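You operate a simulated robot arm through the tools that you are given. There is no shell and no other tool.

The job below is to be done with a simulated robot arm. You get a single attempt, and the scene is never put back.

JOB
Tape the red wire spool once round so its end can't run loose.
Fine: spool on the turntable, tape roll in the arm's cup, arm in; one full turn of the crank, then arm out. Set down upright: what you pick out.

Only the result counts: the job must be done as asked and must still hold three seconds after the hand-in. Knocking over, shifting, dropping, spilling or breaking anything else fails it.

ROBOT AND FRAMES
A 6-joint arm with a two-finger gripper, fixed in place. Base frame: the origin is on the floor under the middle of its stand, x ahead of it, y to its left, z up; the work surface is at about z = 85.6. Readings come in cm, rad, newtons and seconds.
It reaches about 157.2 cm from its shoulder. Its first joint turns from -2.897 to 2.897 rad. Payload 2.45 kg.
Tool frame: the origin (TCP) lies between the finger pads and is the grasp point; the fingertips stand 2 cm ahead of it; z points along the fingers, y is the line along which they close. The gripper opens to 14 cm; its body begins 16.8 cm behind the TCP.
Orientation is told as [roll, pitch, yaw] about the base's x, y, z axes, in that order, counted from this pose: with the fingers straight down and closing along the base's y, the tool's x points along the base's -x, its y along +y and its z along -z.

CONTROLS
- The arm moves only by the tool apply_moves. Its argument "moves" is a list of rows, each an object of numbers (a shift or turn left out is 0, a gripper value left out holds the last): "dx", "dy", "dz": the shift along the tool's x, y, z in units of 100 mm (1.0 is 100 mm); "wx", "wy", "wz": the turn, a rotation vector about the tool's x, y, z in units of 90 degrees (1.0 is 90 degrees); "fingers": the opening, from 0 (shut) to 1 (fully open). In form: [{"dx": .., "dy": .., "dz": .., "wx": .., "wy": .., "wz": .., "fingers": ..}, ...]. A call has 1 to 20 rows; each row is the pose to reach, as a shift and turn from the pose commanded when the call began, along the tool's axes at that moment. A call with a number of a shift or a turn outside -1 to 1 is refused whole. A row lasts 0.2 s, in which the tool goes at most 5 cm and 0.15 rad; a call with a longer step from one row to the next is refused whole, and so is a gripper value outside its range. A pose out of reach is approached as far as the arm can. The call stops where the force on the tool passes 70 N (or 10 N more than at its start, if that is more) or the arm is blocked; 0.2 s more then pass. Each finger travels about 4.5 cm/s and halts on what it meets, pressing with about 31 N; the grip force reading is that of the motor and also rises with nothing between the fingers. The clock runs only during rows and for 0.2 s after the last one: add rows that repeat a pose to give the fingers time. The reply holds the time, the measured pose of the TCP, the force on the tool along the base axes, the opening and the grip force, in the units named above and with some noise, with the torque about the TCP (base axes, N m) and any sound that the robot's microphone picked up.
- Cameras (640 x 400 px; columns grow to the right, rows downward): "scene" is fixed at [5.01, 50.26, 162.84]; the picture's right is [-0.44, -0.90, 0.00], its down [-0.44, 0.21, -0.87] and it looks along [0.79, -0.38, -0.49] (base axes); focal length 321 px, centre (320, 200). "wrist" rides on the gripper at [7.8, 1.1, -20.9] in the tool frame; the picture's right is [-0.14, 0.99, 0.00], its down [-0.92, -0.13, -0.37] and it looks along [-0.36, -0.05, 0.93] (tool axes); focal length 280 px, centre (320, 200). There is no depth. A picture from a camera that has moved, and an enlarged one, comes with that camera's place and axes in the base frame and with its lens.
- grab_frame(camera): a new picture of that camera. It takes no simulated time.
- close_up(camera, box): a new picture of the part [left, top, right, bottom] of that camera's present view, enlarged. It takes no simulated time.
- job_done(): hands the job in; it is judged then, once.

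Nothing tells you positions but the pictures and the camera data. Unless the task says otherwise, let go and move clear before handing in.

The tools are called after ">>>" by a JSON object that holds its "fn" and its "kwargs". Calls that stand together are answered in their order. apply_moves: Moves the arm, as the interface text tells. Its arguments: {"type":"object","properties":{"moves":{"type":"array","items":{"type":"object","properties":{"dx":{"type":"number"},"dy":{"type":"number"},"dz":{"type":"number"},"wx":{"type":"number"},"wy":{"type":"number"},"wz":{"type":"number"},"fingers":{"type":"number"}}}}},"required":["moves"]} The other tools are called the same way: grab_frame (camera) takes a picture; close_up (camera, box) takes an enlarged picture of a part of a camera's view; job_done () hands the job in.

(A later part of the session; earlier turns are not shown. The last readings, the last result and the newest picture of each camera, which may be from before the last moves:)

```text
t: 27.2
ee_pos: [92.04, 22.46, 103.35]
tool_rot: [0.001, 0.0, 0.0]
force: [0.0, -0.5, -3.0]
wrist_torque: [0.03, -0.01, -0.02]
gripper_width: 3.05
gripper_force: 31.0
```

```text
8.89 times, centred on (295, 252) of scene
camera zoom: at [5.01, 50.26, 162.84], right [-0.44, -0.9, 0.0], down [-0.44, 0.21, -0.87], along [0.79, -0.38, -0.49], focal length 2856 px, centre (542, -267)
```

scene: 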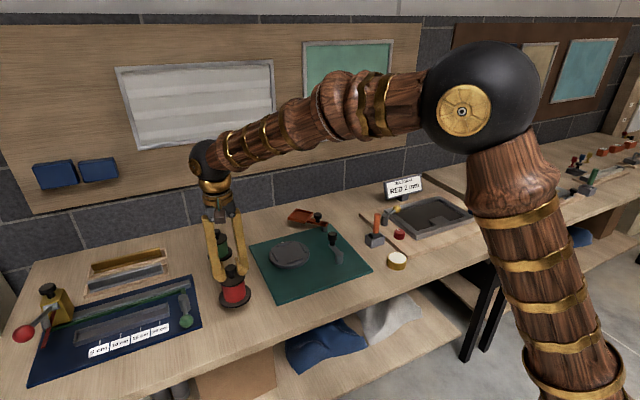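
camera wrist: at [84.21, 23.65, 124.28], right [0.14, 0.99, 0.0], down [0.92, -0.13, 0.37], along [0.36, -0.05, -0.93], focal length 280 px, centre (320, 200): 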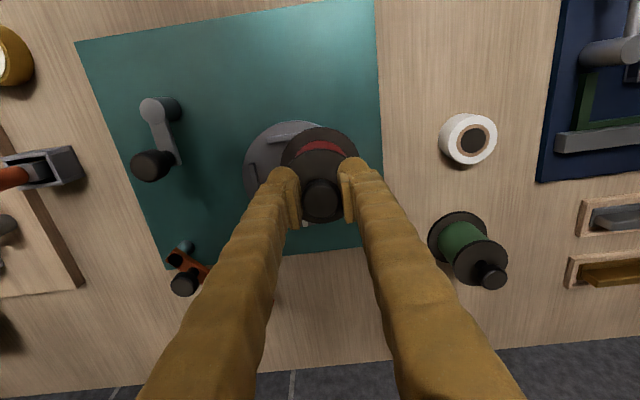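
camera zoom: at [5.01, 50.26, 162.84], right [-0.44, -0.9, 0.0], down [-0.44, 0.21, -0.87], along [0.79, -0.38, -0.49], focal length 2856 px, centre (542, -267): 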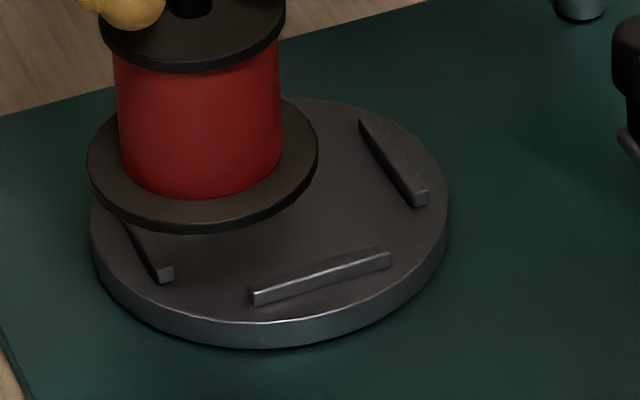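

The turntable centre works out at about (94.85, 19.1). I'll move over it and check it's concentric before lowering.

>>> {"fn": "apply_moves", "kwargs": {"moves": [{"dx": -0.03, "dy": -0.04}, {"dx": -0.08, "dy": -0.1}, {"dx": -0.14, "dy": -0.17}, {"dx": -0.2, "dy": -0.24}, {"dx": -0.25, "dy": -0.3}, {"dx": -0.28, "dy": -0.33}, {"dx": -0.28, "dy": -0.33}, {"dx": -0.28, "dy": -0.33, "dz": 0.05}, {"dx": -0.28, "dy": -0.33, "dz": 0.12}, {"dx": -0.28, "dy": -0.33, "dz": 0.2}, {"dx": -0.28, "dy": -0.33, "dz": 0.25}, {"dx": -0.28, "dy": -0.33, "dz": 0.25}]}}

>>> {"fn": "close_up", "kwargs": {"camera": "wrist", "box": [230, 105, 390, 235]}}

>>> {"fn": "close_up", "kwargs": {"camera": "scene", "box": [260, 225, 330, 275]}}

```text
t: 29.8
ee_pos: [94.86, 19.26, 100.87]
tool_rot: [0.001, 0.0, 0.0]
force: [0.6, 0.1, -2.7]
wrist_torque: [0.04, -0.01, -0.01]
gripper_width: 3.09
gripper_force: 31.2
```

```text
3.08 times, centred on (310, 170) of wrist
camera zoom: at [87.01, 20.33, 121.78], right [0.14, 0.99, 0.0], down [0.92, -0.13, 0.37], along [0.36, -0.05, -0.93], focal length 863 px, centre (351, 292)
```

zoom: 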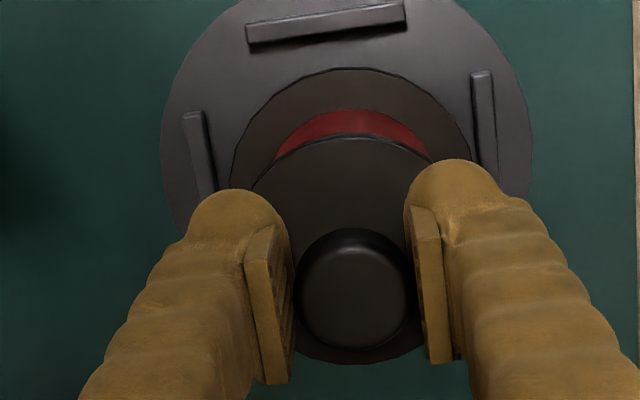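

```text
8.00 times, centred on (295, 250) of scene
camera zoom: at [5.01, 50.26, 162.84], right [-0.44, -0.9, 0.0], down [-0.44, 0.21, -0.87], along [0.79, -0.38, -0.49], focal length 2570 px, centre (520, -200)
```

zoom: 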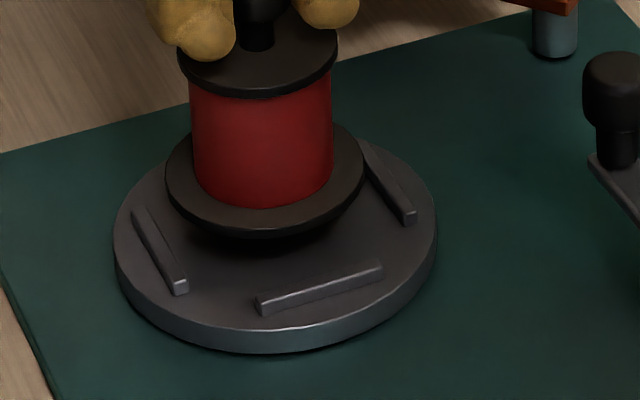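

It's about 0.15 cm off in x and 0.3 cm off in y. I'll correct that and lower most of the way, watching the force.

>>> {"fn": "apply_moves", "kwargs": {"moves": [{"dx": -0.008, "dy": -0.015}, {"dx": -0.015, "dy": -0.03}, {"dx": -0.015, "dy": -0.03}, {"dx": -0.015, "dy": -0.03, "dz": 0.04}, {"dx": -0.015, "dy": -0.03, "dz": 0.09}, {"dx": -0.015, "dy": -0.03, "dz": 0.14}, {"dx": -0.015, "dy": -0.03, "dz": 0.18}, {"dx": -0.015, "dy": -0.03, "dz": 0.2}, {"dx": -0.015, "dy": -0.03, "dz": 0.2}]}}

>>> {"fn": "close_up", "kwargs": {"camera": "wrist", "box": [230, 105, 390, 235]}}

>>> {"fn": "close_up", "kwargs": {"camera": "scene", "box": [260, 225, 330, 275]}}

```text
t: 31.8
ee_pos: [94.86, 18.89, 98.92]
tool_rot: [0.0, 0.0, -0.001]
force: [0.3, 0.3, -2.5]
wrist_torque: [0.0, 0.04, 0.0]
gripper_width: 3.05
gripper_force: 31.1
```

```text
3.08 times, centred on (310, 170) of wrist
camera zoom: at [87.13, 20.05, 119.79], right [0.14, 0.99, 0.0], down [0.92, -0.13, 0.37], along [0.36, -0.05, -0.93], focal length 863 px, centre (351, 292)
```

zoom: 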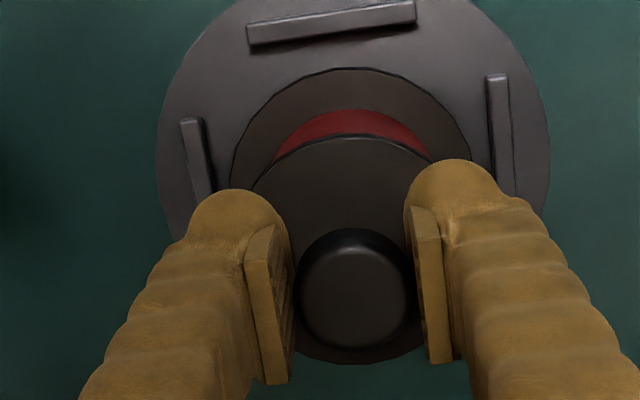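

```text
8.00 times, centred on (295, 250) of scene
camera zoom: at [5.01, 50.26, 162.84], right [-0.44, -0.9, 0.0], down [-0.44, 0.21, -0.87], along [0.79, -0.38, -0.49], focal length 2570 px, centre (520, -200)
```

zoom: 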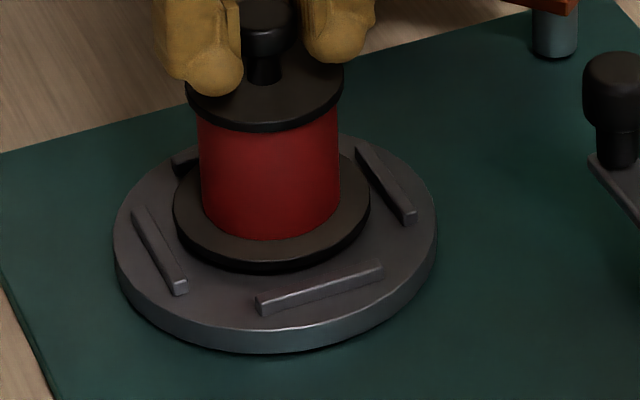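

The spool is centred between the guides to within about 0.1 cm. I'm lowering gently until contact.

>>> {"fn": "apply_moves", "kwargs": {"moves": [{"dz": 0.02}, {"dz": 0.04}, {"dz": 0.06}, {"dz": 0.08}, {"dz": 0.1}]}}

>>> {"fn": "close_up", "kwargs": {"camera": "scene", "box": [260, 225, 330, 275]}}

```text
t: 33.0
ee_pos: [95.03, 18.79, 98.01]
tool_rot: [-0.001, -0.002, 0.0]
force: [2.5, -3.5, 12.2]
wrist_torque: [-0.01, -0.14, -0.03]
gripper_width: 2.83
gripper_force: 30.8
```

```text
8.00 times, centred on (295, 250) of scene
camera zoom: at [5.01, 50.26, 162.84], right [-0.44, -0.9, 0.0], down [-0.44, 0.21, -0.87], along [0.79, -0.38, -0.49], focal length 2570 px, centre (520, -200)
```

zoom: 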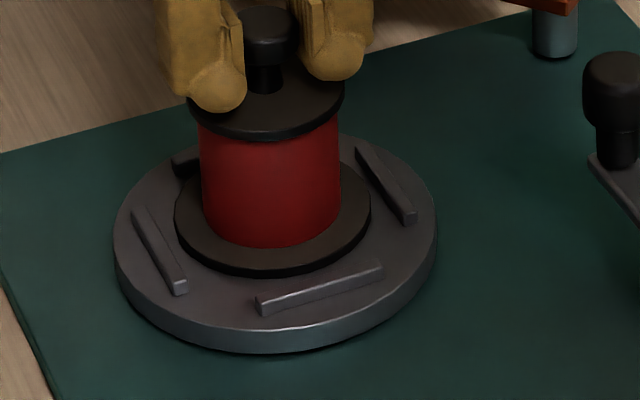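

The spool is seated: the force has reversed to +12 N. I'll ease off slightly, open, and rise straight up.

>>> {"fn": "apply_moves", "kwargs": {"moves": [{"dz": -0.02}, {"dz": -0.03}, {"dz": -0.03, "fingers": 0.3}, {"dz": -0.03, "fingers": 0.45}, {"dz": -0.03, "fingers": 0.5}, {"dz": -0.03, "fingers": 0.5}, {"dz": -0.03, "fingers": 0.5}]}}

>>> {"fn": "apply_moves", "kwargs": {"moves": [{"dz": -0.1}, {"dz": -0.25}, {"dz": -0.45}, {"dz": -0.7}, {"dz": -0.95}, {"dz": -1.0}]}}

>>> {"fn": "close_up", "kwargs": {"camera": "scene", "box": [250, 200, 340, 275]}}

>>> {"fn": "grab_frame", "kwargs": {"camera": "wrist"}}

```text
t: 34.6
ee_pos: [95.0, 18.88, 98.23]
tool_rot: [0.0, 0.0, 0.001]
force: [-0.1, -0.1, -1.0]
wrist_torque: [0.0, -0.02, 0.01]
gripper_width: 7.01
gripper_force: 0.0
```

```text
t: 36.0
ee_pos: [95.01, 18.99, 108.21]
tool_rot: [0.0, 0.0, 0.0]
force: [0.7, -0.4, 0.9]
wrist_torque: [-0.01, 0.02, 0.03]
gripper_width: 6.99
gripper_force: 0.0
```

```text
5.33 times, centred on (295, 238) of scene
camera zoom: at [5.01, 50.26, 162.84], right [-0.44, -0.9, 0.0], down [-0.44, 0.21, -0.87], along [0.79, -0.38, -0.49], focal length 1713 px, centre (453, 0)
```

zoom: 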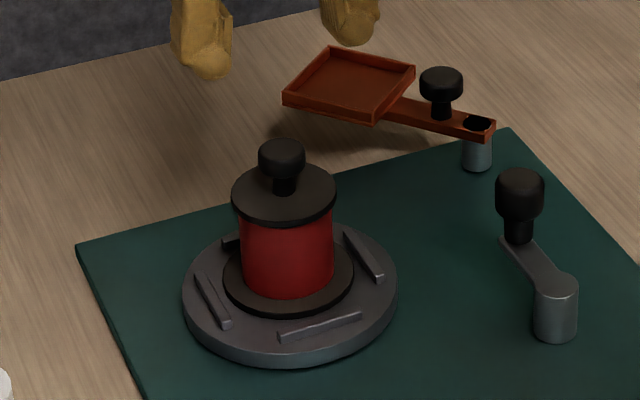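

```text
taken
camera wrist: at [87.14, 20.03, 129.12], right [0.14, 0.99, 0.0], down [0.92, -0.13, 0.37], along [0.36, -0.05, -0.93], focal length 280 px, centre (320, 200)
```

wrist: 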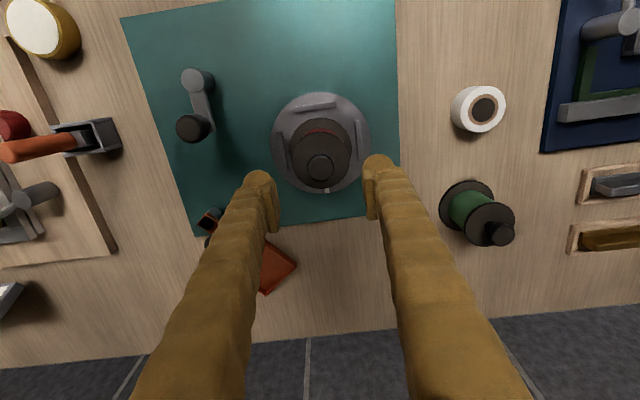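

The spool is seated inside the guides. Next is the tape roll at about (92.5, 42.1), so I'll move over it at height.

>>> {"fn": "apply_moves", "kwargs": {"moves": [{"dy": 0.3, "dx": 0.05, "fingers": 0.6}, {"dy": 0.65, "dx": 0.15}, {"dy": 1.0, "dx": 0.25}]}}

>>> {"fn": "apply_moves", "kwargs": {"moves": [{"dy": 0.4}, {"dy": 0.8}, {"dy": 1.0}, {"dy": 1.0}]}}

>>> {"fn": "apply_moves", "kwargs": {"moves": [{"dy": 0.2, "dz": 0.15}, {"dy": 0.31, "dz": 0.35}, {"dy": 0.31, "dz": 0.5}, {"dy": 0.31, "dz": 0.5}]}}

>>> {"fn": "grab_frame", "kwargs": {"camera": "wrist"}}

>>> {"fn": "close_up", "kwargs": {"camera": "wrist", "box": [240, 130, 400, 230]}}

>>> {"fn": "close_up", "kwargs": {"camera": "scene", "box": [190, 220, 270, 300]}}

```text
t: 36.8
ee_pos: [92.5, 28.93, 108.18]
tool_rot: [0.0, 0.0, 0.0]
force: [0.5, 0.0, 0.6]
wrist_torque: [0.01, -0.01, -0.01]
gripper_width: 8.41
gripper_force: 0.1
```

```text
t: 37.8
ee_pos: [92.58, 38.85, 108.23]
tool_rot: [0.0, 0.0, 0.0]
force: [-0.3, -0.4, 0.1]
wrist_torque: [-0.02, 0.03, -0.01]
gripper_width: 8.41
gripper_force: 0.0
```

```text
t: 38.8
ee_pos: [92.44, 42.05, 103.29]
tool_rot: [-0.001, 0.0, 0.001]
force: [-0.3, 0.5, -1.2]
wrist_torque: [0.0, -0.02, -0.02]
gripper_width: 8.39
gripper_force: 0.1
```

```text
taken
camera wrist: at [84.64, 43.18, 124.15], right [0.14, 0.99, 0.0], down [0.92, -0.13, 0.37], along [0.37, -0.05, -0.93], focal length 280 px, centre (320, 200)
```

wrist: 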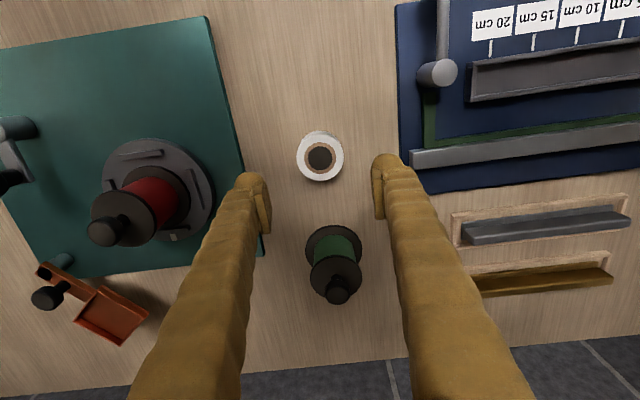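

```text
4.00 times, centred on (320, 180) of wrist
camera zoom: at [84.64, 43.18, 124.15], right [0.14, 0.99, 0.0], down [0.92, -0.13, 0.37], along [0.37, -0.05, -0.93], focal length 1122 px, centre (320, 280)
```

zoom: 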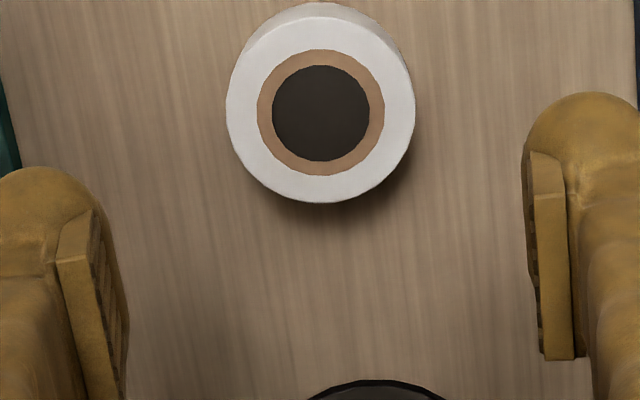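

```text
5.00 times, centred on (230, 260) of scene
camera zoom: at [5.01, 50.26, 162.84], right [-0.44, -0.9, 0.0], down [-0.44, 0.21, -0.87], along [0.79, -0.38, -0.49], focal length 1606 px, centre (770, -100)
```

zoom: 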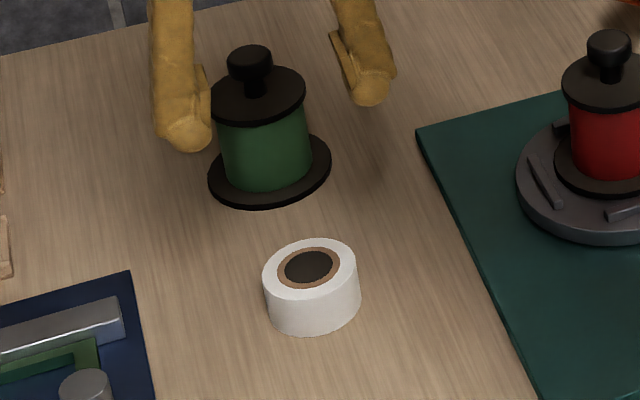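

The roll is about 6 cm across and 3 cm tall, centred near (92.7, 42.05). Before choosing a grip height I want a close look at the pads and the cup.

>>> {"fn": "close_up", "kwargs": {"camera": "scene", "box": [208, 215, 246, 240]}}

>>> {"fn": "close_up", "kwargs": {"camera": "scene", "box": [284, 203, 332, 233]}}

>>> {"fn": "close_up", "kwargs": {"camera": "wrist", "box": [20, 240, 160, 350]}}

```text
16.00 times, centred on (227, 228) of scene
camera zoom: at [5.01, 50.26, 162.84], right [-0.44, -0.9, 0.0], down [-0.44, 0.21, -0.87], along [0.79, -0.38, -0.49], focal length 5140 px, centre (1808, -240)
```

zoom: 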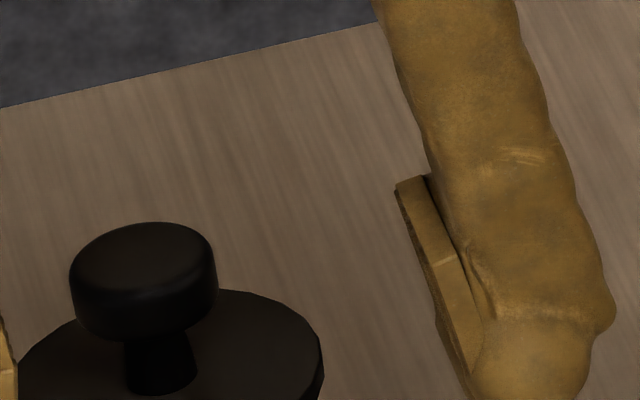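

```text
13.33 times, centred on (308, 218) of scene
camera zoom: at [5.01, 50.26, 162.84], right [-0.44, -0.9, 0.0], down [-0.44, 0.21, -0.87], along [0.79, -0.38, -0.49], focal length 4284 px, centre (480, -40)
```

zoom: 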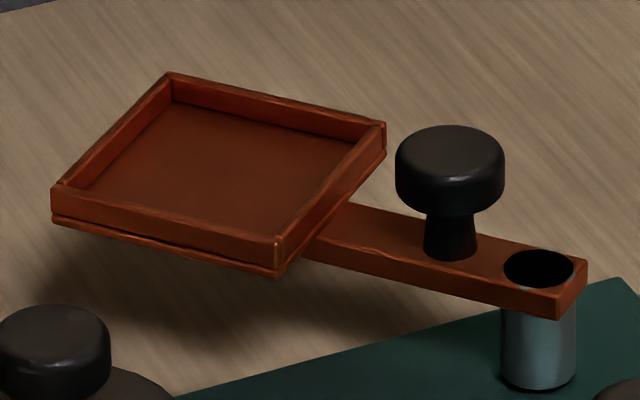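

```text
3.64 times, centred on (90, 295) of wrist
camera zoom: at [84.64, 43.18, 124.15], right [0.14, 0.99, 0.0], down [0.92, -0.13, 0.37], along [0.37, -0.05, -0.93], focal length 1020 px, centre (1156, -146)
```

zoom: 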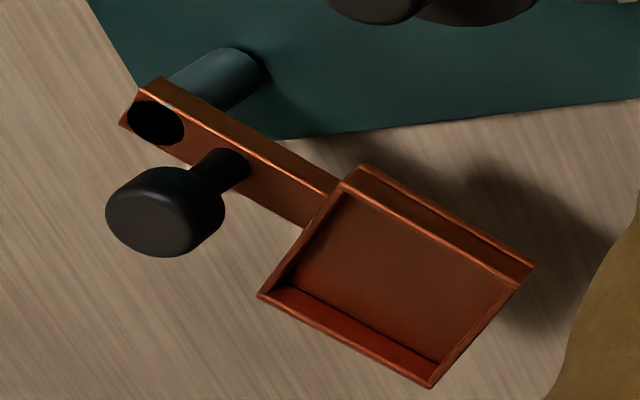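

The roll is at (92.7, 42.05) and the cup is about 7 cm inside with low walls. I'll grip the roll near TCP z = 88.0 so the fingertips stay clear of the cup walls later.

>>> {"fn": "apply_moves", "kwargs": {"moves": [{"dx": -0.025, "dz": 0.25, "fingers": 0.65}, {"dx": -0.025, "dz": 0.55}, {"dx": -0.025, "dz": 0.8}, {"dx": -0.025, "dz": 0.95}, {"dx": -0.025, "dz": 1.0}]}}

>>> {"fn": "close_up", "kwargs": {"camera": "wrist", "box": [240, 130, 400, 230]}}

>>> {"fn": "close_up", "kwargs": {"camera": "scene", "box": [195, 230, 265, 300]}}

```text
t: 40.0
ee_pos: [92.84, 41.95, 93.21]
tool_rot: [-0.001, 0.0, 0.001]
force: [0.1, 0.1, -0.1]
wrist_torque: [0.0, 0.02, 0.03]
gripper_width: 9.12
gripper_force: 0.2
```

```text
4.00 times, centred on (320, 180) of wrist
camera zoom: at [84.92, 43.14, 114.05], right [0.14, 0.99, 0.0], down [0.92, -0.13, 0.37], along [0.37, -0.05, -0.93], focal length 1122 px, centre (320, 280)
```

zoom: 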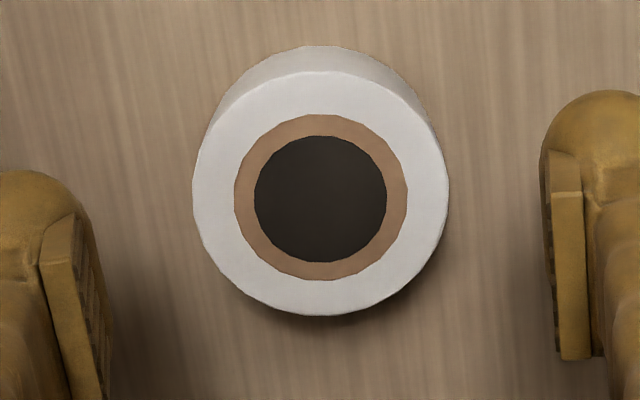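

```text
5.71 times, centred on (230, 265) of scene
camera zoom: at [5.01, 50.26, 162.84], right [-0.44, -0.9, 0.0], down [-0.44, 0.21, -0.87], along [0.79, -0.38, -0.49], focal length 1836 px, centre (834, -171)
```

zoom: 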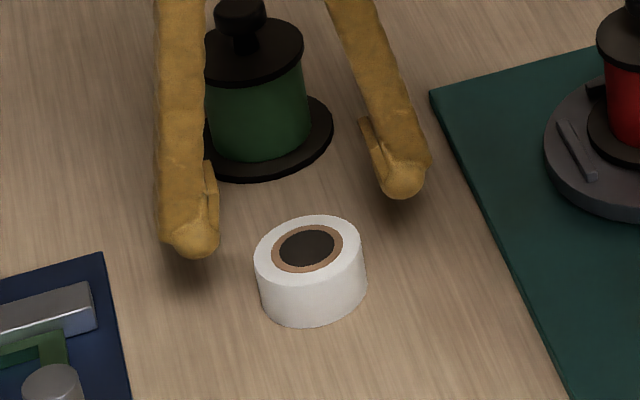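

The roll is centred between the fingers. I'm lowering to z ≈ 88.0 and closing.

>>> {"fn": "apply_moves", "kwargs": {"moves": [{"dz": 0.15}, {"dz": 0.3}, {"dz": 0.42}, {"dz": 0.49}, {"dz": 0.52}, {"dz": 0.52}]}}

>>> {"fn": "apply_moves", "kwargs": {"moves": [{"fingers": 0.5}, {"fingers": 0.4}, {"fingers": 0.3}, {"fingers": 0.3}, {"fingers": 0.3}, {"fingers": 0.3}]}}

>>> {"fn": "close_up", "kwargs": {"camera": "scene", "box": [195, 240, 265, 300]}}

>>> {"fn": "close_up", "kwargs": {"camera": "wrist", "box": [240, 130, 400, 230]}}

```text
t: 41.4
ee_pos: [92.76, 41.96, 87.87]
tool_rot: [-0.001, 0.0, 0.0]
force: [0.1, 0.4, -0.1]
wrist_torque: [-0.02, 0.01, -0.01]
gripper_width: 9.1
gripper_force: 0.0
```

```text
t: 42.8
ee_pos: [92.83, 41.96, 88.08]
tool_rot: [-0.001, 0.0, 0.001]
force: [0.5, -0.5, -0.5]
wrist_torque: [0.0, 0.01, -0.02]
gripper_width: 6.04
gripper_force: 30.5
```

```text
6.67 times, centred on (230, 270) of scene
camera zoom: at [5.01, 50.26, 162.84], right [-0.44, -0.9, 0.0], down [-0.44, 0.21, -0.87], along [0.79, -0.38, -0.49], focal length 2142 px, centre (920, -267)
```

zoom: 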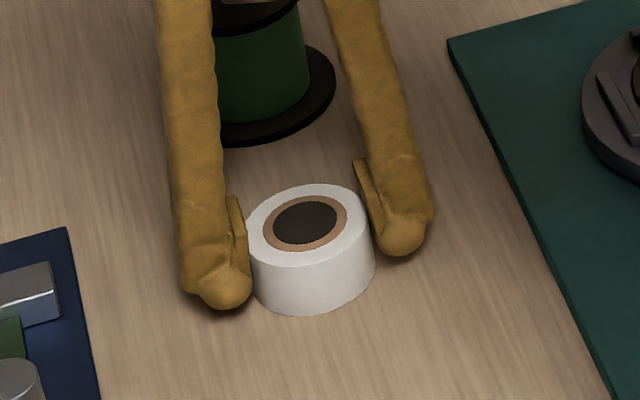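

```text
4.00 times, centred on (320, 180) of wrist
camera zoom: at [84.94, 43.12, 108.87], right [0.14, 0.99, 0.0], down [0.92, -0.13, 0.37], along [0.36, -0.05, -0.93], focal length 1122 px, centre (320, 280)
```

zoom: 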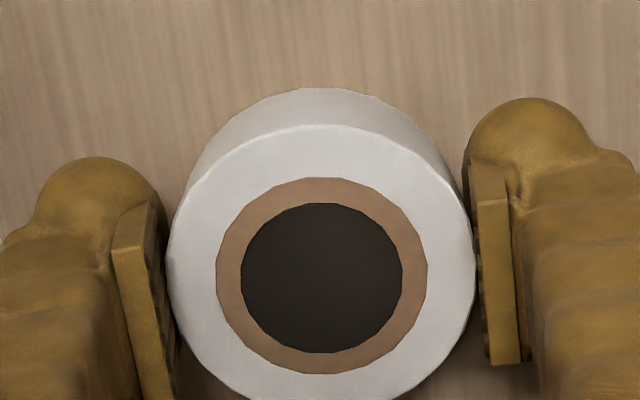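

The roll is gripped at 6.04 cm. I'm lifting gently.

>>> {"fn": "apply_moves", "kwargs": {"moves": [{"dz": -0.02, "fingers": 0.2}, {"dz": -0.05, "fingers": 0.2}, {"dz": -0.09}, {"dz": -0.14}, {"dz": -0.2}, {"dz": -0.26}, {"dz": -0.32}, {"dz": -0.38}, {"dz": -0.44}, {"dz": -0.5}, {"dz": -0.56}, {"dz": -0.62}, {"dz": -0.68}, {"dz": -0.74}, {"dz": -0.8}, {"dz": -0.86}, {"dz": -0.92}, {"dz": -0.97}, {"dz": -1.0}, {"dz": -1.0}]}}

>>> {"fn": "close_up", "kwargs": {"camera": "scene", "box": [180, 190, 280, 290]}}

```text
t: 47.0
ee_pos: [92.74, 41.92, 97.99]
tool_rot: [0.002, 0.001, -0.001]
force: [-0.5, 0.4, -0.1]
wrist_torque: [-0.01, 0.02, 0.0]
gripper_width: 6.05
gripper_force: 31.0
```

```text
4.00 times, centred on (230, 240) of scene
camera zoom: at [5.01, 50.26, 162.84], right [-0.44, -0.9, 0.0], down [-0.44, 0.21, -0.87], along [0.79, -0.38, -0.49], focal length 1285 px, centre (680, 40)
```

zoom: 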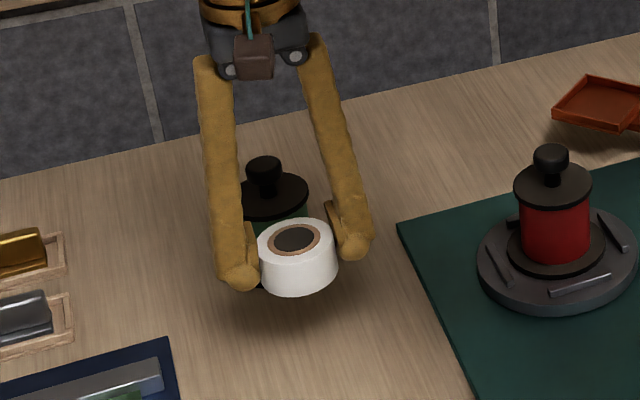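

The roll is held level. I'll lift higher, then travel towards the cup.

>>> {"fn": "apply_moves", "kwargs": {"moves": [{"dz": -0.04}, {"dz": -0.1}, {"dz": -0.18}, {"dz": -0.27}, {"dz": -0.36}, {"dz": -0.45}, {"dz": -0.54}, {"dz": -0.63}, {"dz": -0.72}, {"dz": -0.81}, {"dz": -0.87}, {"dz": -0.9}, {"dz": -0.9}]}}

>>> {"fn": "apply_moves", "kwargs": {"moves": [{"dx": -0.03, "dy": -0.04}, {"dx": -0.09, "dy": -0.11}, {"dx": -0.15, "dy": -0.19}, {"dx": -0.21, "dy": -0.27}, {"dx": -0.28, "dy": -0.35}, {"dx": -0.35, "dy": -0.43}, {"dx": -0.41, "dy": -0.51}, {"dx": -0.48, "dy": -0.59}, {"dx": -0.54, "dy": -0.67}, {"dx": -0.6, "dy": -0.75}, {"dx": -0.67, "dy": -0.83}, {"dx": -0.72, "dy": -0.9}, {"dx": -0.76, "dy": -0.95}, {"dx": -0.8, "dy": -1.0}, {"dx": -0.8, "dy": -1.0}]}}

>>> {"fn": "apply_moves", "kwargs": {"moves": [{"dx": -0.03, "dy": -0.04}, {"dx": -0.09, "dy": -0.11}, {"dx": -0.15, "dy": -0.19}, {"dx": -0.21, "dy": -0.27}, {"dx": -0.28, "dy": -0.35}, {"dx": -0.35, "dy": -0.43}, {"dx": -0.41, "dy": -0.51}, {"dx": -0.48, "dy": -0.59}, {"dx": -0.54, "dy": -0.67}, {"dx": -0.6, "dy": -0.75}, {"dx": -0.67, "dy": -0.83}, {"dx": -0.72, "dy": -0.9}, {"dx": -0.76, "dy": -0.95}, {"dx": -0.8, "dy": -1.0}, {"dx": -0.8, "dy": -1.0}]}}

>>> {"fn": "grab_frame", "kwargs": {"camera": "scene"}}

>>> {"fn": "grab_frame", "kwargs": {"camera": "wrist"}}

```text
t: 49.8
ee_pos: [92.79, 42.03, 106.99]
tool_rot: [0.0, 0.0, 0.0]
force: [-0.3, -0.1, -1.0]
wrist_torque: [0.04, -0.01, -0.01]
gripper_width: 6.05
gripper_force: 31.2
```

```text
t: 53.0
ee_pos: [100.81, 31.92, 106.98]
tool_rot: [0.001, 0.001, -0.001]
force: [-0.4, -0.2, -0.7]
wrist_torque: [0.01, 0.04, -0.02]
gripper_width: 6.05
gripper_force: 30.8
```

```text
t: 56.2
ee_pos: [108.79, 21.97, 107.0]
tool_rot: [0.0, 0.0, -0.001]
force: [0.2, 0.0, -1.2]
wrist_torque: [0.0, 0.0, 0.01]
gripper_width: 6.06
gripper_force: 31.4
```

```text
taken
```

scene: 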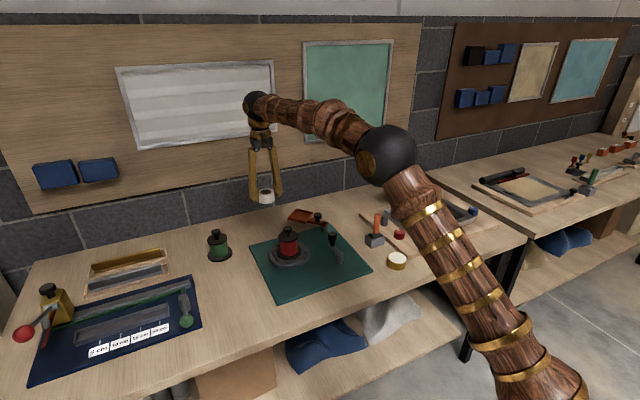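

```text
taken
camera wrist: at [100.89, 23.12, 127.87], right [0.14, 0.99, 0.0], down [0.92, -0.13, 0.37], along [0.36, -0.05, -0.93], focal length 280 px, centre (320, 200)
```

wrist: 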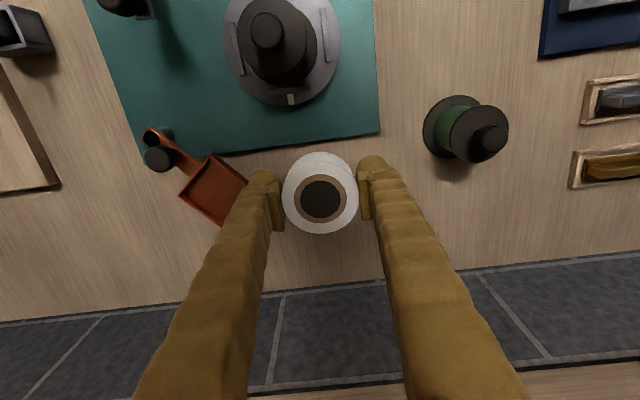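

All is well so far. I'll carry on until just short of the cup so I can see it properly.

>>> {"fn": "apply_moves", "kwargs": {"moves": [{"dx": -0.01, "dy": -0.04}, {"dx": -0.03, "dy": -0.11}, {"dx": -0.04, "dy": -0.19}, {"dx": -0.06, "dy": -0.27}, {"dx": -0.08, "dy": -0.35}, {"dx": -0.1, "dy": -0.43}, {"dx": -0.12, "dy": -0.51}, {"dx": -0.14, "dy": -0.59}, {"dx": -0.16, "dy": -0.67}, {"dx": -0.18, "dy": -0.75}, {"dx": -0.2, "dy": -0.83}, {"dx": -0.22, "dy": -0.9}, {"dx": -0.23, "dy": -0.95}, {"dx": -0.24, "dy": -1.0}, {"dx": -0.24, "dy": -1.0}]}}

>>> {"fn": "grab_frame", "kwargs": {"camera": "wrist"}}

>>> {"fn": "close_up", "kwargs": {"camera": "wrist", "box": [180, 120, 380, 260]}}

>>> {"fn": "close_up", "kwargs": {"camera": "scene", "box": [250, 160, 350, 240]}}

```text
t: 59.4
ee_pos: [111.15, 12.07, 107.21]
tool_rot: [-0.001, 0.0, 0.001]
force: [-0.3, 0.2, -1.8]
wrist_torque: [0.01, -0.01, -0.01]
gripper_width: 6.06
gripper_force: 30.9
```

```text
taken
camera wrist: at [103.29, 13.16, 127.92], right [0.14, 0.99, 0.0], down [0.92, -0.13, 0.37], along [0.36, -0.05, -0.93], focal length 280 px, centre (320, 200)
```

wrist: 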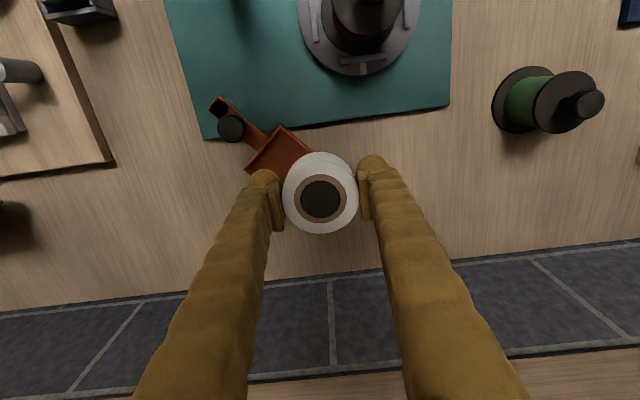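

```text
2.86 times, centred on (280, 190) of wrist
camera zoom: at [103.29, 13.16, 127.92], right [0.14, 0.99, 0.0], down [0.92, -0.13, 0.37], along [0.36, -0.05, -0.93], focal length 801 px, centre (434, 229)
```

zoom: 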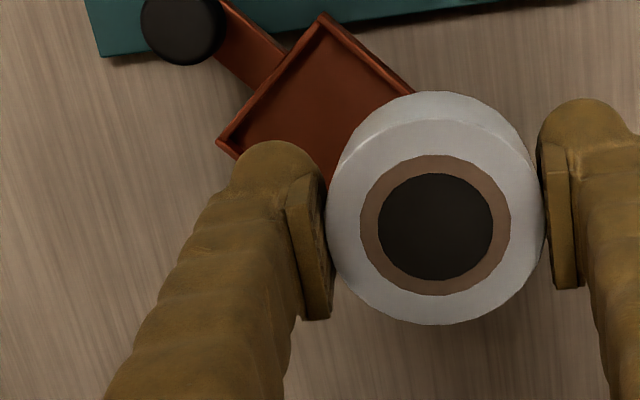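

```text
5.00 times, centred on (300, 200) of scene
camera zoom: at [5.01, 50.26, 162.84], right [-0.44, -0.9, 0.0], down [-0.44, 0.21, -0.87], along [0.79, -0.38, -0.49], focal length 1606 px, centre (420, 200)
```

zoom: 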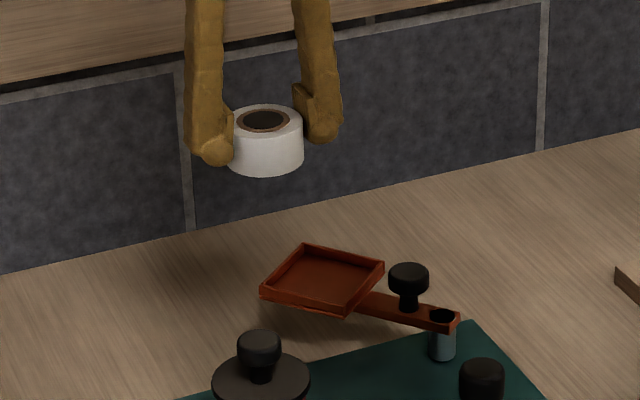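

The cup's centre comes out at about (112.45, 7.1), with its wall top near z = 91. I'll move over it and lower part-way.

>>> {"fn": "apply_moves", "kwargs": {"moves": [{"dx": -0.01, "dy": -0.04}, {"dx": -0.03, "dy": -0.11}, {"dx": -0.05, "dy": -0.18}, {"dx": -0.07, "dy": -0.26}, {"dx": -0.09, "dy": -0.34}, {"dx": -0.11, "dy": -0.42}, {"dx": -0.13, "dy": -0.48}, {"dx": -0.13, "dy": -0.5}, {"dx": -0.13, "dy": -0.5, "dz": 0.05}, {"dx": -0.13, "dy": -0.5, "dz": 0.13}, {"dx": -0.13, "dy": -0.5, "dz": 0.22}, {"dx": -0.13, "dy": -0.5, "dz": 0.32}, {"dx": -0.13, "dy": -0.5, "dz": 0.42}, {"dx": -0.13, "dy": -0.5, "dz": 0.52}, {"dx": -0.13, "dy": -0.5, "dz": 0.62}, {"dx": -0.13, "dy": -0.5, "dz": 0.72}, {"dx": -0.13, "dy": -0.5, "dz": 0.8}, {"dx": -0.13, "dy": -0.5, "dz": 0.85}, {"dx": -0.13, "dy": -0.5, "dz": 0.85}]}}

>>> {"fn": "close_up", "kwargs": {"camera": "wrist", "box": [220, 90, 420, 240]}}

>>> {"fn": "close_up", "kwargs": {"camera": "scene", "box": [270, 180, 350, 240]}}

```text
t: 63.4
ee_pos: [112.47, 7.08, 98.41]
tool_rot: [0.0, -0.001, 0.002]
force: [-0.6, 0.0, -0.8]
wrist_torque: [0.02, 0.01, 0.0]
gripper_width: 6.05
gripper_force: 31.0
```

```text
2.67 times, centred on (320, 165) of wrist
camera zoom: at [104.6, 8.1, 119.4], right [0.14, 0.99, 0.0], down [0.92, -0.13, 0.37], along [0.37, -0.05, -0.93], focal length 748 px, centre (320, 293)
```

zoom: 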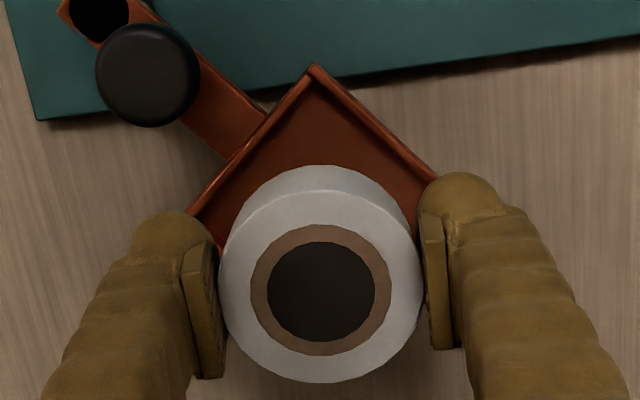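

```text
6.67 times, centred on (310, 210) of scene
camera zoom: at [5.01, 50.26, 162.84], right [-0.44, -0.9, 0.0], down [-0.44, 0.21, -0.87], along [0.79, -0.38, -0.49], focal length 2142 px, centre (387, 133)
```

zoom: 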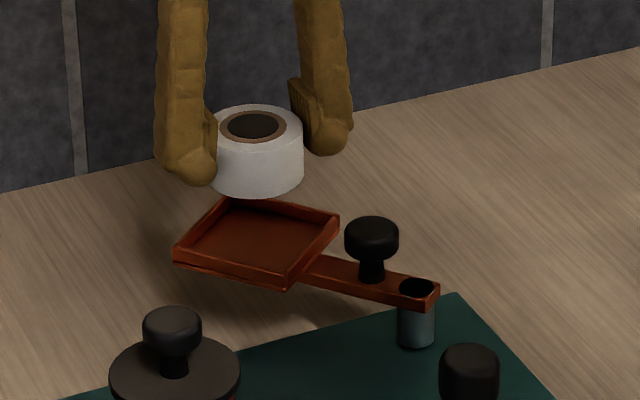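

The cup centre is at about (112.4, 7.17), so the roll is within 0.15 cm of it. I'll correct slightly and lower to just above the walls.

>>> {"fn": "apply_moves", "kwargs": {"moves": [{"dx": 0.005, "dy": 0.005}, {"dx": 0.008, "dy": 0.01, "dz": 0.04}, {"dx": 0.008, "dy": 0.01, "dz": 0.1}, {"dx": 0.008, "dy": 0.01, "dz": 0.17}, {"dx": 0.008, "dy": 0.01, "dz": 0.24}, {"dx": 0.008, "dy": 0.01, "dz": 0.31}, {"dx": 0.008, "dy": 0.01, "dz": 0.37}, {"dx": 0.008, "dy": 0.01, "dz": 0.42}, {"dx": 0.008, "dy": 0.01, "dz": 0.45}, {"dx": 0.008, "dy": 0.01, "dz": 0.45}]}}

>>> {"fn": "close_up", "kwargs": {"camera": "wrist", "box": [220, 90, 420, 240]}}

>>> {"fn": "close_up", "kwargs": {"camera": "scene", "box": [280, 190, 344, 240]}}

```text
t: 65.6
ee_pos: [112.34, 7.08, 94.11]
tool_rot: [0.0, 0.0, 0.0]
force: [0.0, 0.2, -1.2]
wrist_torque: [-0.02, 0.0, -0.02]
gripper_width: 6.05
gripper_force: 30.8
```

```text
2.67 times, centred on (320, 165) of wrist
camera zoom: at [104.51, 8.2, 114.93], right [0.14, 0.99, 0.0], down [0.92, -0.13, 0.37], along [0.36, -0.05, -0.93], focal length 748 px, centre (320, 293)
```

zoom: 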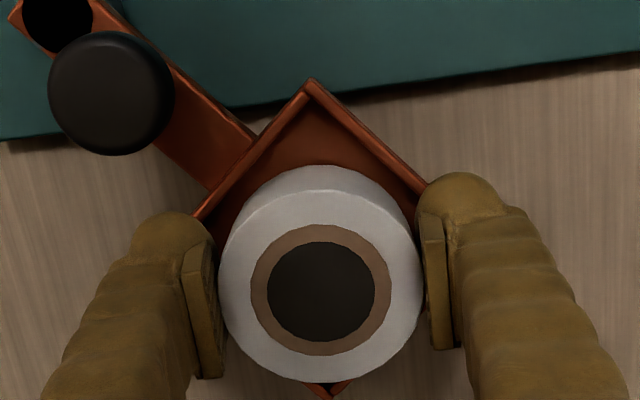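

```text
8.00 times, centred on (312, 215) of scene
camera zoom: at [5.01, 50.26, 162.84], right [-0.44, -0.9, 0.0], down [-0.44, 0.21, -0.87], along [0.79, -0.38, -0.49], focal length 2570 px, centre (384, 80)
```

zoom: 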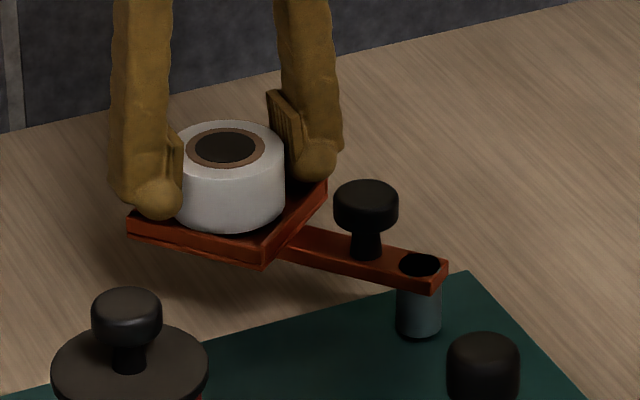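

The cup corners are even around the roll. I'm lowering in small steps and watching for contact.

>>> {"fn": "apply_moves", "kwargs": {"moves": [{"dz": 0.015}, {"dz": 0.03}, {"dz": 0.045}, {"dz": 0.06}]}}

>>> {"fn": "close_up", "kwargs": {"camera": "scene", "box": [285, 195, 335, 235]}}

```text
t: 66.6
ee_pos: [112.36, 7.05, 93.55]
tool_rot: [0.001, -0.002, 0.0]
force: [-2.5, 1.7, 14.9]
wrist_torque: [-0.01, 0.19, -0.02]
gripper_width: 6.04
gripper_force: 31.0
```

```text
10.00 times, centred on (310, 215) of scene
camera zoom: at [5.01, 50.26, 162.84], right [-0.44, -0.9, 0.0], down [-0.44, 0.21, -0.87], along [0.79, -0.38, -0.49], focal length 3213 px, centre (420, 50)
```

zoom: 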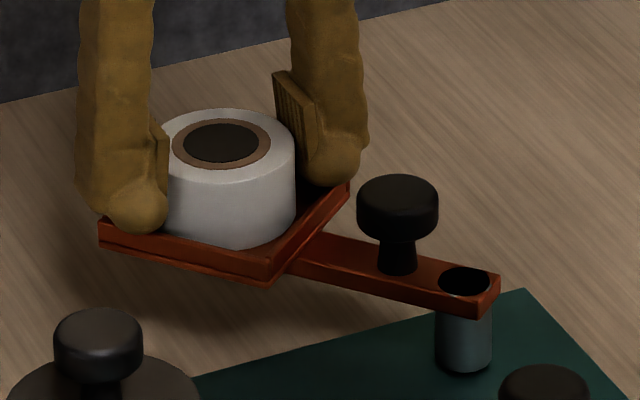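

Contact: 15 N up, offset slightly towards −x. I need to see whether it's the roll on the floor or the fingertips on the walls.

>>> {"fn": "close_up", "kwargs": {"camera": "wrist", "box": [260, 120, 400, 240]}}

>>> {"fn": "close_up", "kwargs": {"camera": "scene", "box": [290, 203, 326, 226]}}

```text
3.33 times, centred on (330, 180) of wrist
camera zoom: at [104.5, 8.22, 114.49], right [0.14, 0.99, 0.0], down [0.92, -0.13, 0.37], along [0.37, -0.05, -0.93], focal length 935 px, centre (287, 267)
```

zoom: 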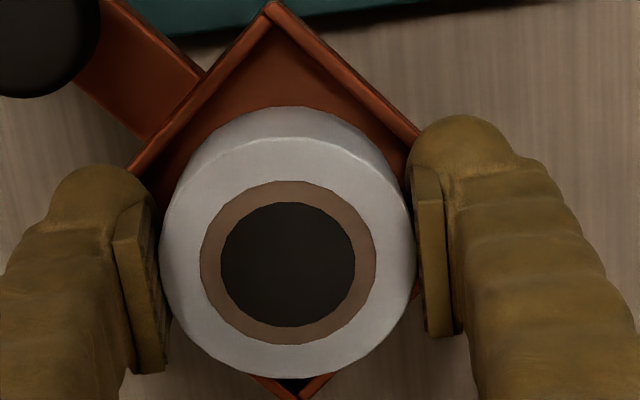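

```text
16.00 times, centred on (308, 214) of scene
camera zoom: at [5.01, 50.26, 162.84], right [-0.44, -0.9, 0.0], down [-0.44, 0.21, -0.87], along [0.79, -0.38, -0.49], focal length 5140 px, centre (512, -32)
```

zoom: 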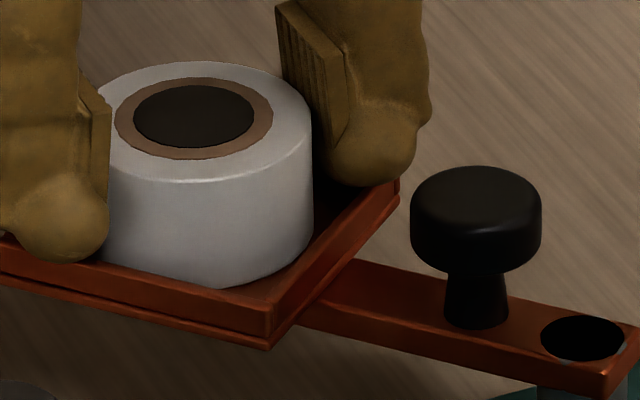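

The fingertips are resting on the wall tops and the roll's base is just inside the rim. I'll rise 0.2 cm and open only slightly, so the roll settles the last few mm into the cup.

>>> {"fn": "apply_moves", "kwargs": {"moves": [{"dz": -0.01}, {"dz": -0.018}, {"dz": -0.018}, {"dz": -0.018, "fingers": 0.44}, {"dz": -0.018, "fingers": 0.46}, {"dz": -0.018, "fingers": 0.47}, {"dz": -0.018, "fingers": 0.48}, {"dz": -0.018, "fingers": 0.48}]}}

>>> {"fn": "close_up", "kwargs": {"camera": "scene", "box": [290, 203, 326, 226]}}

>>> {"fn": "close_up", "kwargs": {"camera": "wrist", "box": [260, 120, 400, 240]}}

```text
t: 68.4
ee_pos: [112.38, 7.1, 93.52]
tool_rot: [-0.001, 0.0, 0.001]
force: [0.2, -0.3, 0.3]
wrist_torque: [-0.03, 0.01, 0.0]
gripper_width: 6.72
gripper_force: 0.1
```

```text
16.00 times, centred on (308, 214) of scene
camera zoom: at [5.01, 50.26, 162.84], right [-0.44, -0.9, 0.0], down [-0.44, 0.21, -0.87], along [0.79, -0.38, -0.49], focal length 5140 px, centre (512, -32)
```

zoom: 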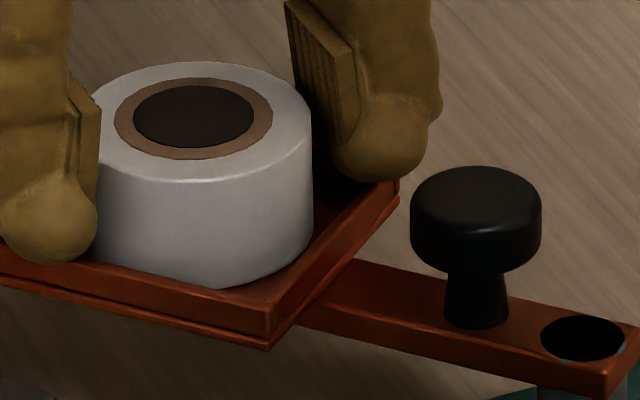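

```text
3.33 times, centred on (330, 180) of wrist
camera zoom: at [104.52, 8.23, 114.52], right [0.14, 0.99, 0.0], down [0.92, -0.13, 0.37], along [0.36, -0.05, -0.93], focal length 935 px, centre (287, 267)
```

zoom: 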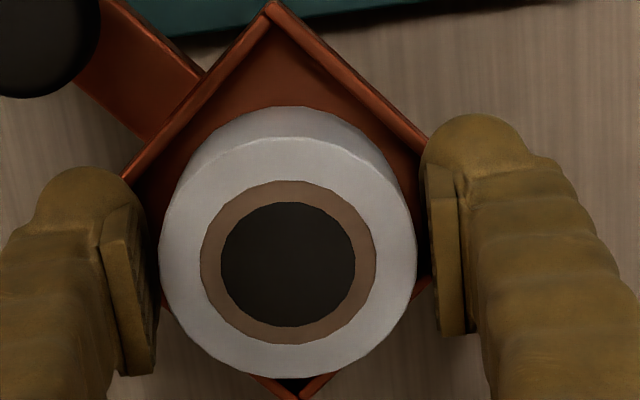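

The roll hasn't moved, so it was already resting on the cup floor. I'll rise straight up and check.

>>> {"fn": "apply_moves", "kwargs": {"moves": [{"dz": -0.03}, {"dz": -0.08}, {"dz": -0.16}, {"dz": -0.26}, {"dz": -0.38}, {"dz": -0.52}, {"dz": -0.7}, {"dz": -0.9}, {"dz": -1.0}]}}

>>> {"fn": "close_up", "kwargs": {"camera": "scene", "box": [284, 195, 340, 230]}}

>>> {"fn": "grab_frame", "kwargs": {"camera": "wrist"}}

>>> {"fn": "close_up", "kwargs": {"camera": "wrist", "box": [200, 80, 400, 220]}}

```text
t: 70.4
ee_pos: [112.35, 7.18, 103.57]
tool_rot: [0.001, 0.0, 0.001]
force: [-0.6, 0.6, -0.1]
wrist_torque: [-0.02, 0.02, -0.03]
gripper_width: 6.72
gripper_force: 0.0
```

```text
11.43 times, centred on (312, 212) of scene
camera zoom: at [5.01, 50.26, 162.84], right [-0.44, -0.9, 0.0], down [-0.44, 0.21, -0.87], along [0.79, -0.38, -0.49], focal length 3672 px, centre (411, 57)
```

zoom: 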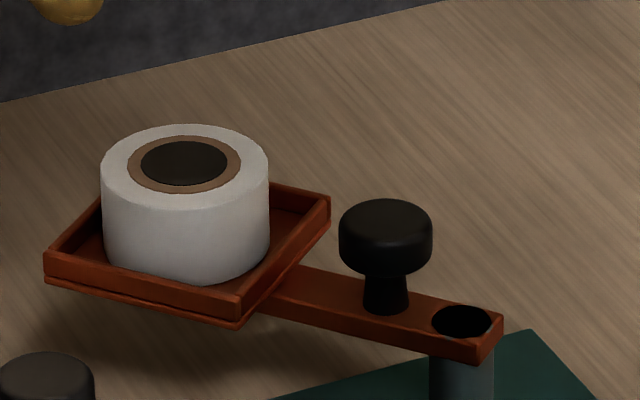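

```text
taken
camera wrist: at [104.53, 8.22, 124.5], right [0.14, 0.99, 0.0], down [0.92, -0.13, 0.37], along [0.36, -0.05, -0.93], focal length 280 px, centre (320, 200)
```

wrist: 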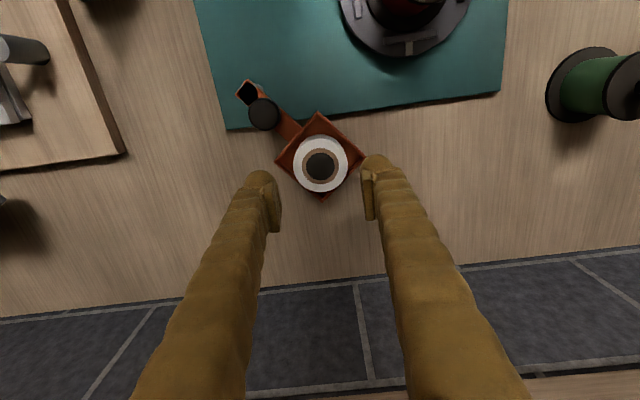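

```text
2.86 times, centred on (300, 150) of wrist
camera zoom: at [104.53, 8.22, 124.5], right [0.14, 0.99, 0.0], down [0.92, -0.13, 0.37], along [0.36, -0.05, -0.93], focal length 801 px, centre (377, 343)
```

zoom: 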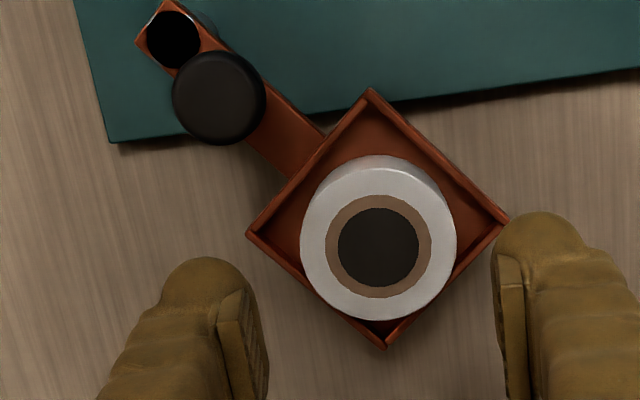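

The tape roll sits flat in the cup. Next I swing the arm in by its black knob, at about (106.1, 2.1), on a pivot at about (103.8, 0.05). I'll move above the knob and yaw the gripper by 20°.

>>> {"fn": "apply_moves", "kwargs": {"moves": [{"dx": 0.12, "dy": -0.1, "wz": -0.05, "fingers": 0.42}, {"dx": 0.3, "dy": -0.24, "wz": -0.12}, {"dx": 0.48, "dy": -0.38, "wz": -0.19}, {"dx": 0.6, "dy": -0.48, "wz": -0.222}, {"dx": 0.628, "dy": -0.504, "wz": -0.222}, {"dx": 0.628, "dy": -0.504, "dz": 0.1, "wz": -0.222}, {"dx": 0.628, "dy": -0.504, "dz": 0.25, "wz": -0.222}, {"dx": 0.628, "dy": -0.504, "dz": 0.35, "wz": -0.222}, {"dx": 0.628, "dy": -0.504, "dz": 0.35, "wz": -0.222}]}}

>>> {"fn": "grab_frame", "kwargs": {"camera": "wrist"}}

>>> {"fn": "close_up", "kwargs": {"camera": "wrist", "box": [220, 100, 420, 240]}}

>>> {"fn": "close_up", "kwargs": {"camera": "scene", "box": [270, 180, 366, 240]}}

```text
t: 72.4
ee_pos: [106.13, 2.17, 100.05]
tool_rot: [0.0, 0.0, 0.348]
force: [0.3, -1.1, -0.3]
wrist_torque: [0.01, -0.03, -0.01]
gripper_width: 5.86
gripper_force: 0.1
```

```text
taken
camera wrist: at [98.34, 0.47, 120.93], right [-0.21, 0.98, 0.0], down [0.91, 0.19, 0.37], along [0.36, 0.08, -0.93], focal length 280 px, centre (320, 200)
```

wrist: 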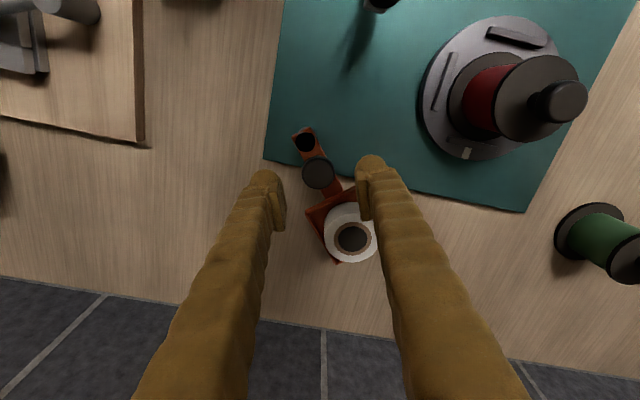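

```text
2.86 times, centred on (320, 170) of wrist
camera zoom: at [98.34, 0.47, 120.93], right [-0.21, 0.98, 0.0], down [0.91, 0.19, 0.37], along [0.36, 0.08, -0.93], focal length 801 px, centre (320, 286)
```

zoom: 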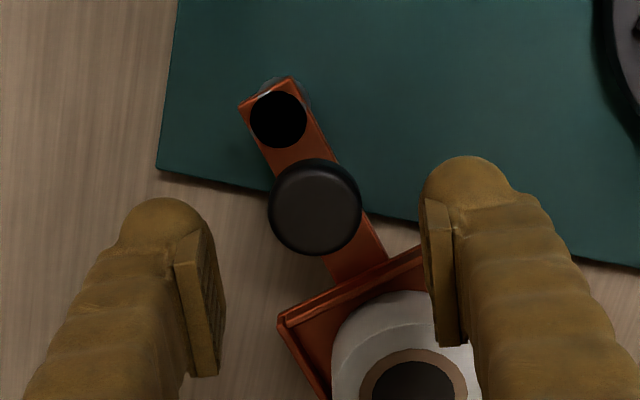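

```text
6.67 times, centred on (318, 210) of scene
camera zoom: at [5.01, 50.26, 162.84], right [-0.44, -0.9, 0.0], down [-0.44, 0.21, -0.87], along [0.79, -0.38, -0.49], focal length 2142 px, centre (333, 133)
```

zoom: 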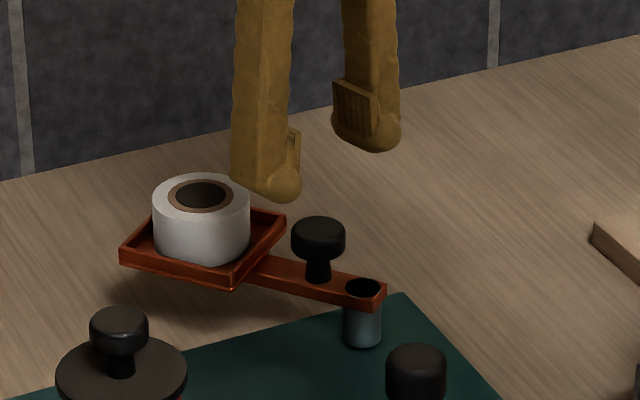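

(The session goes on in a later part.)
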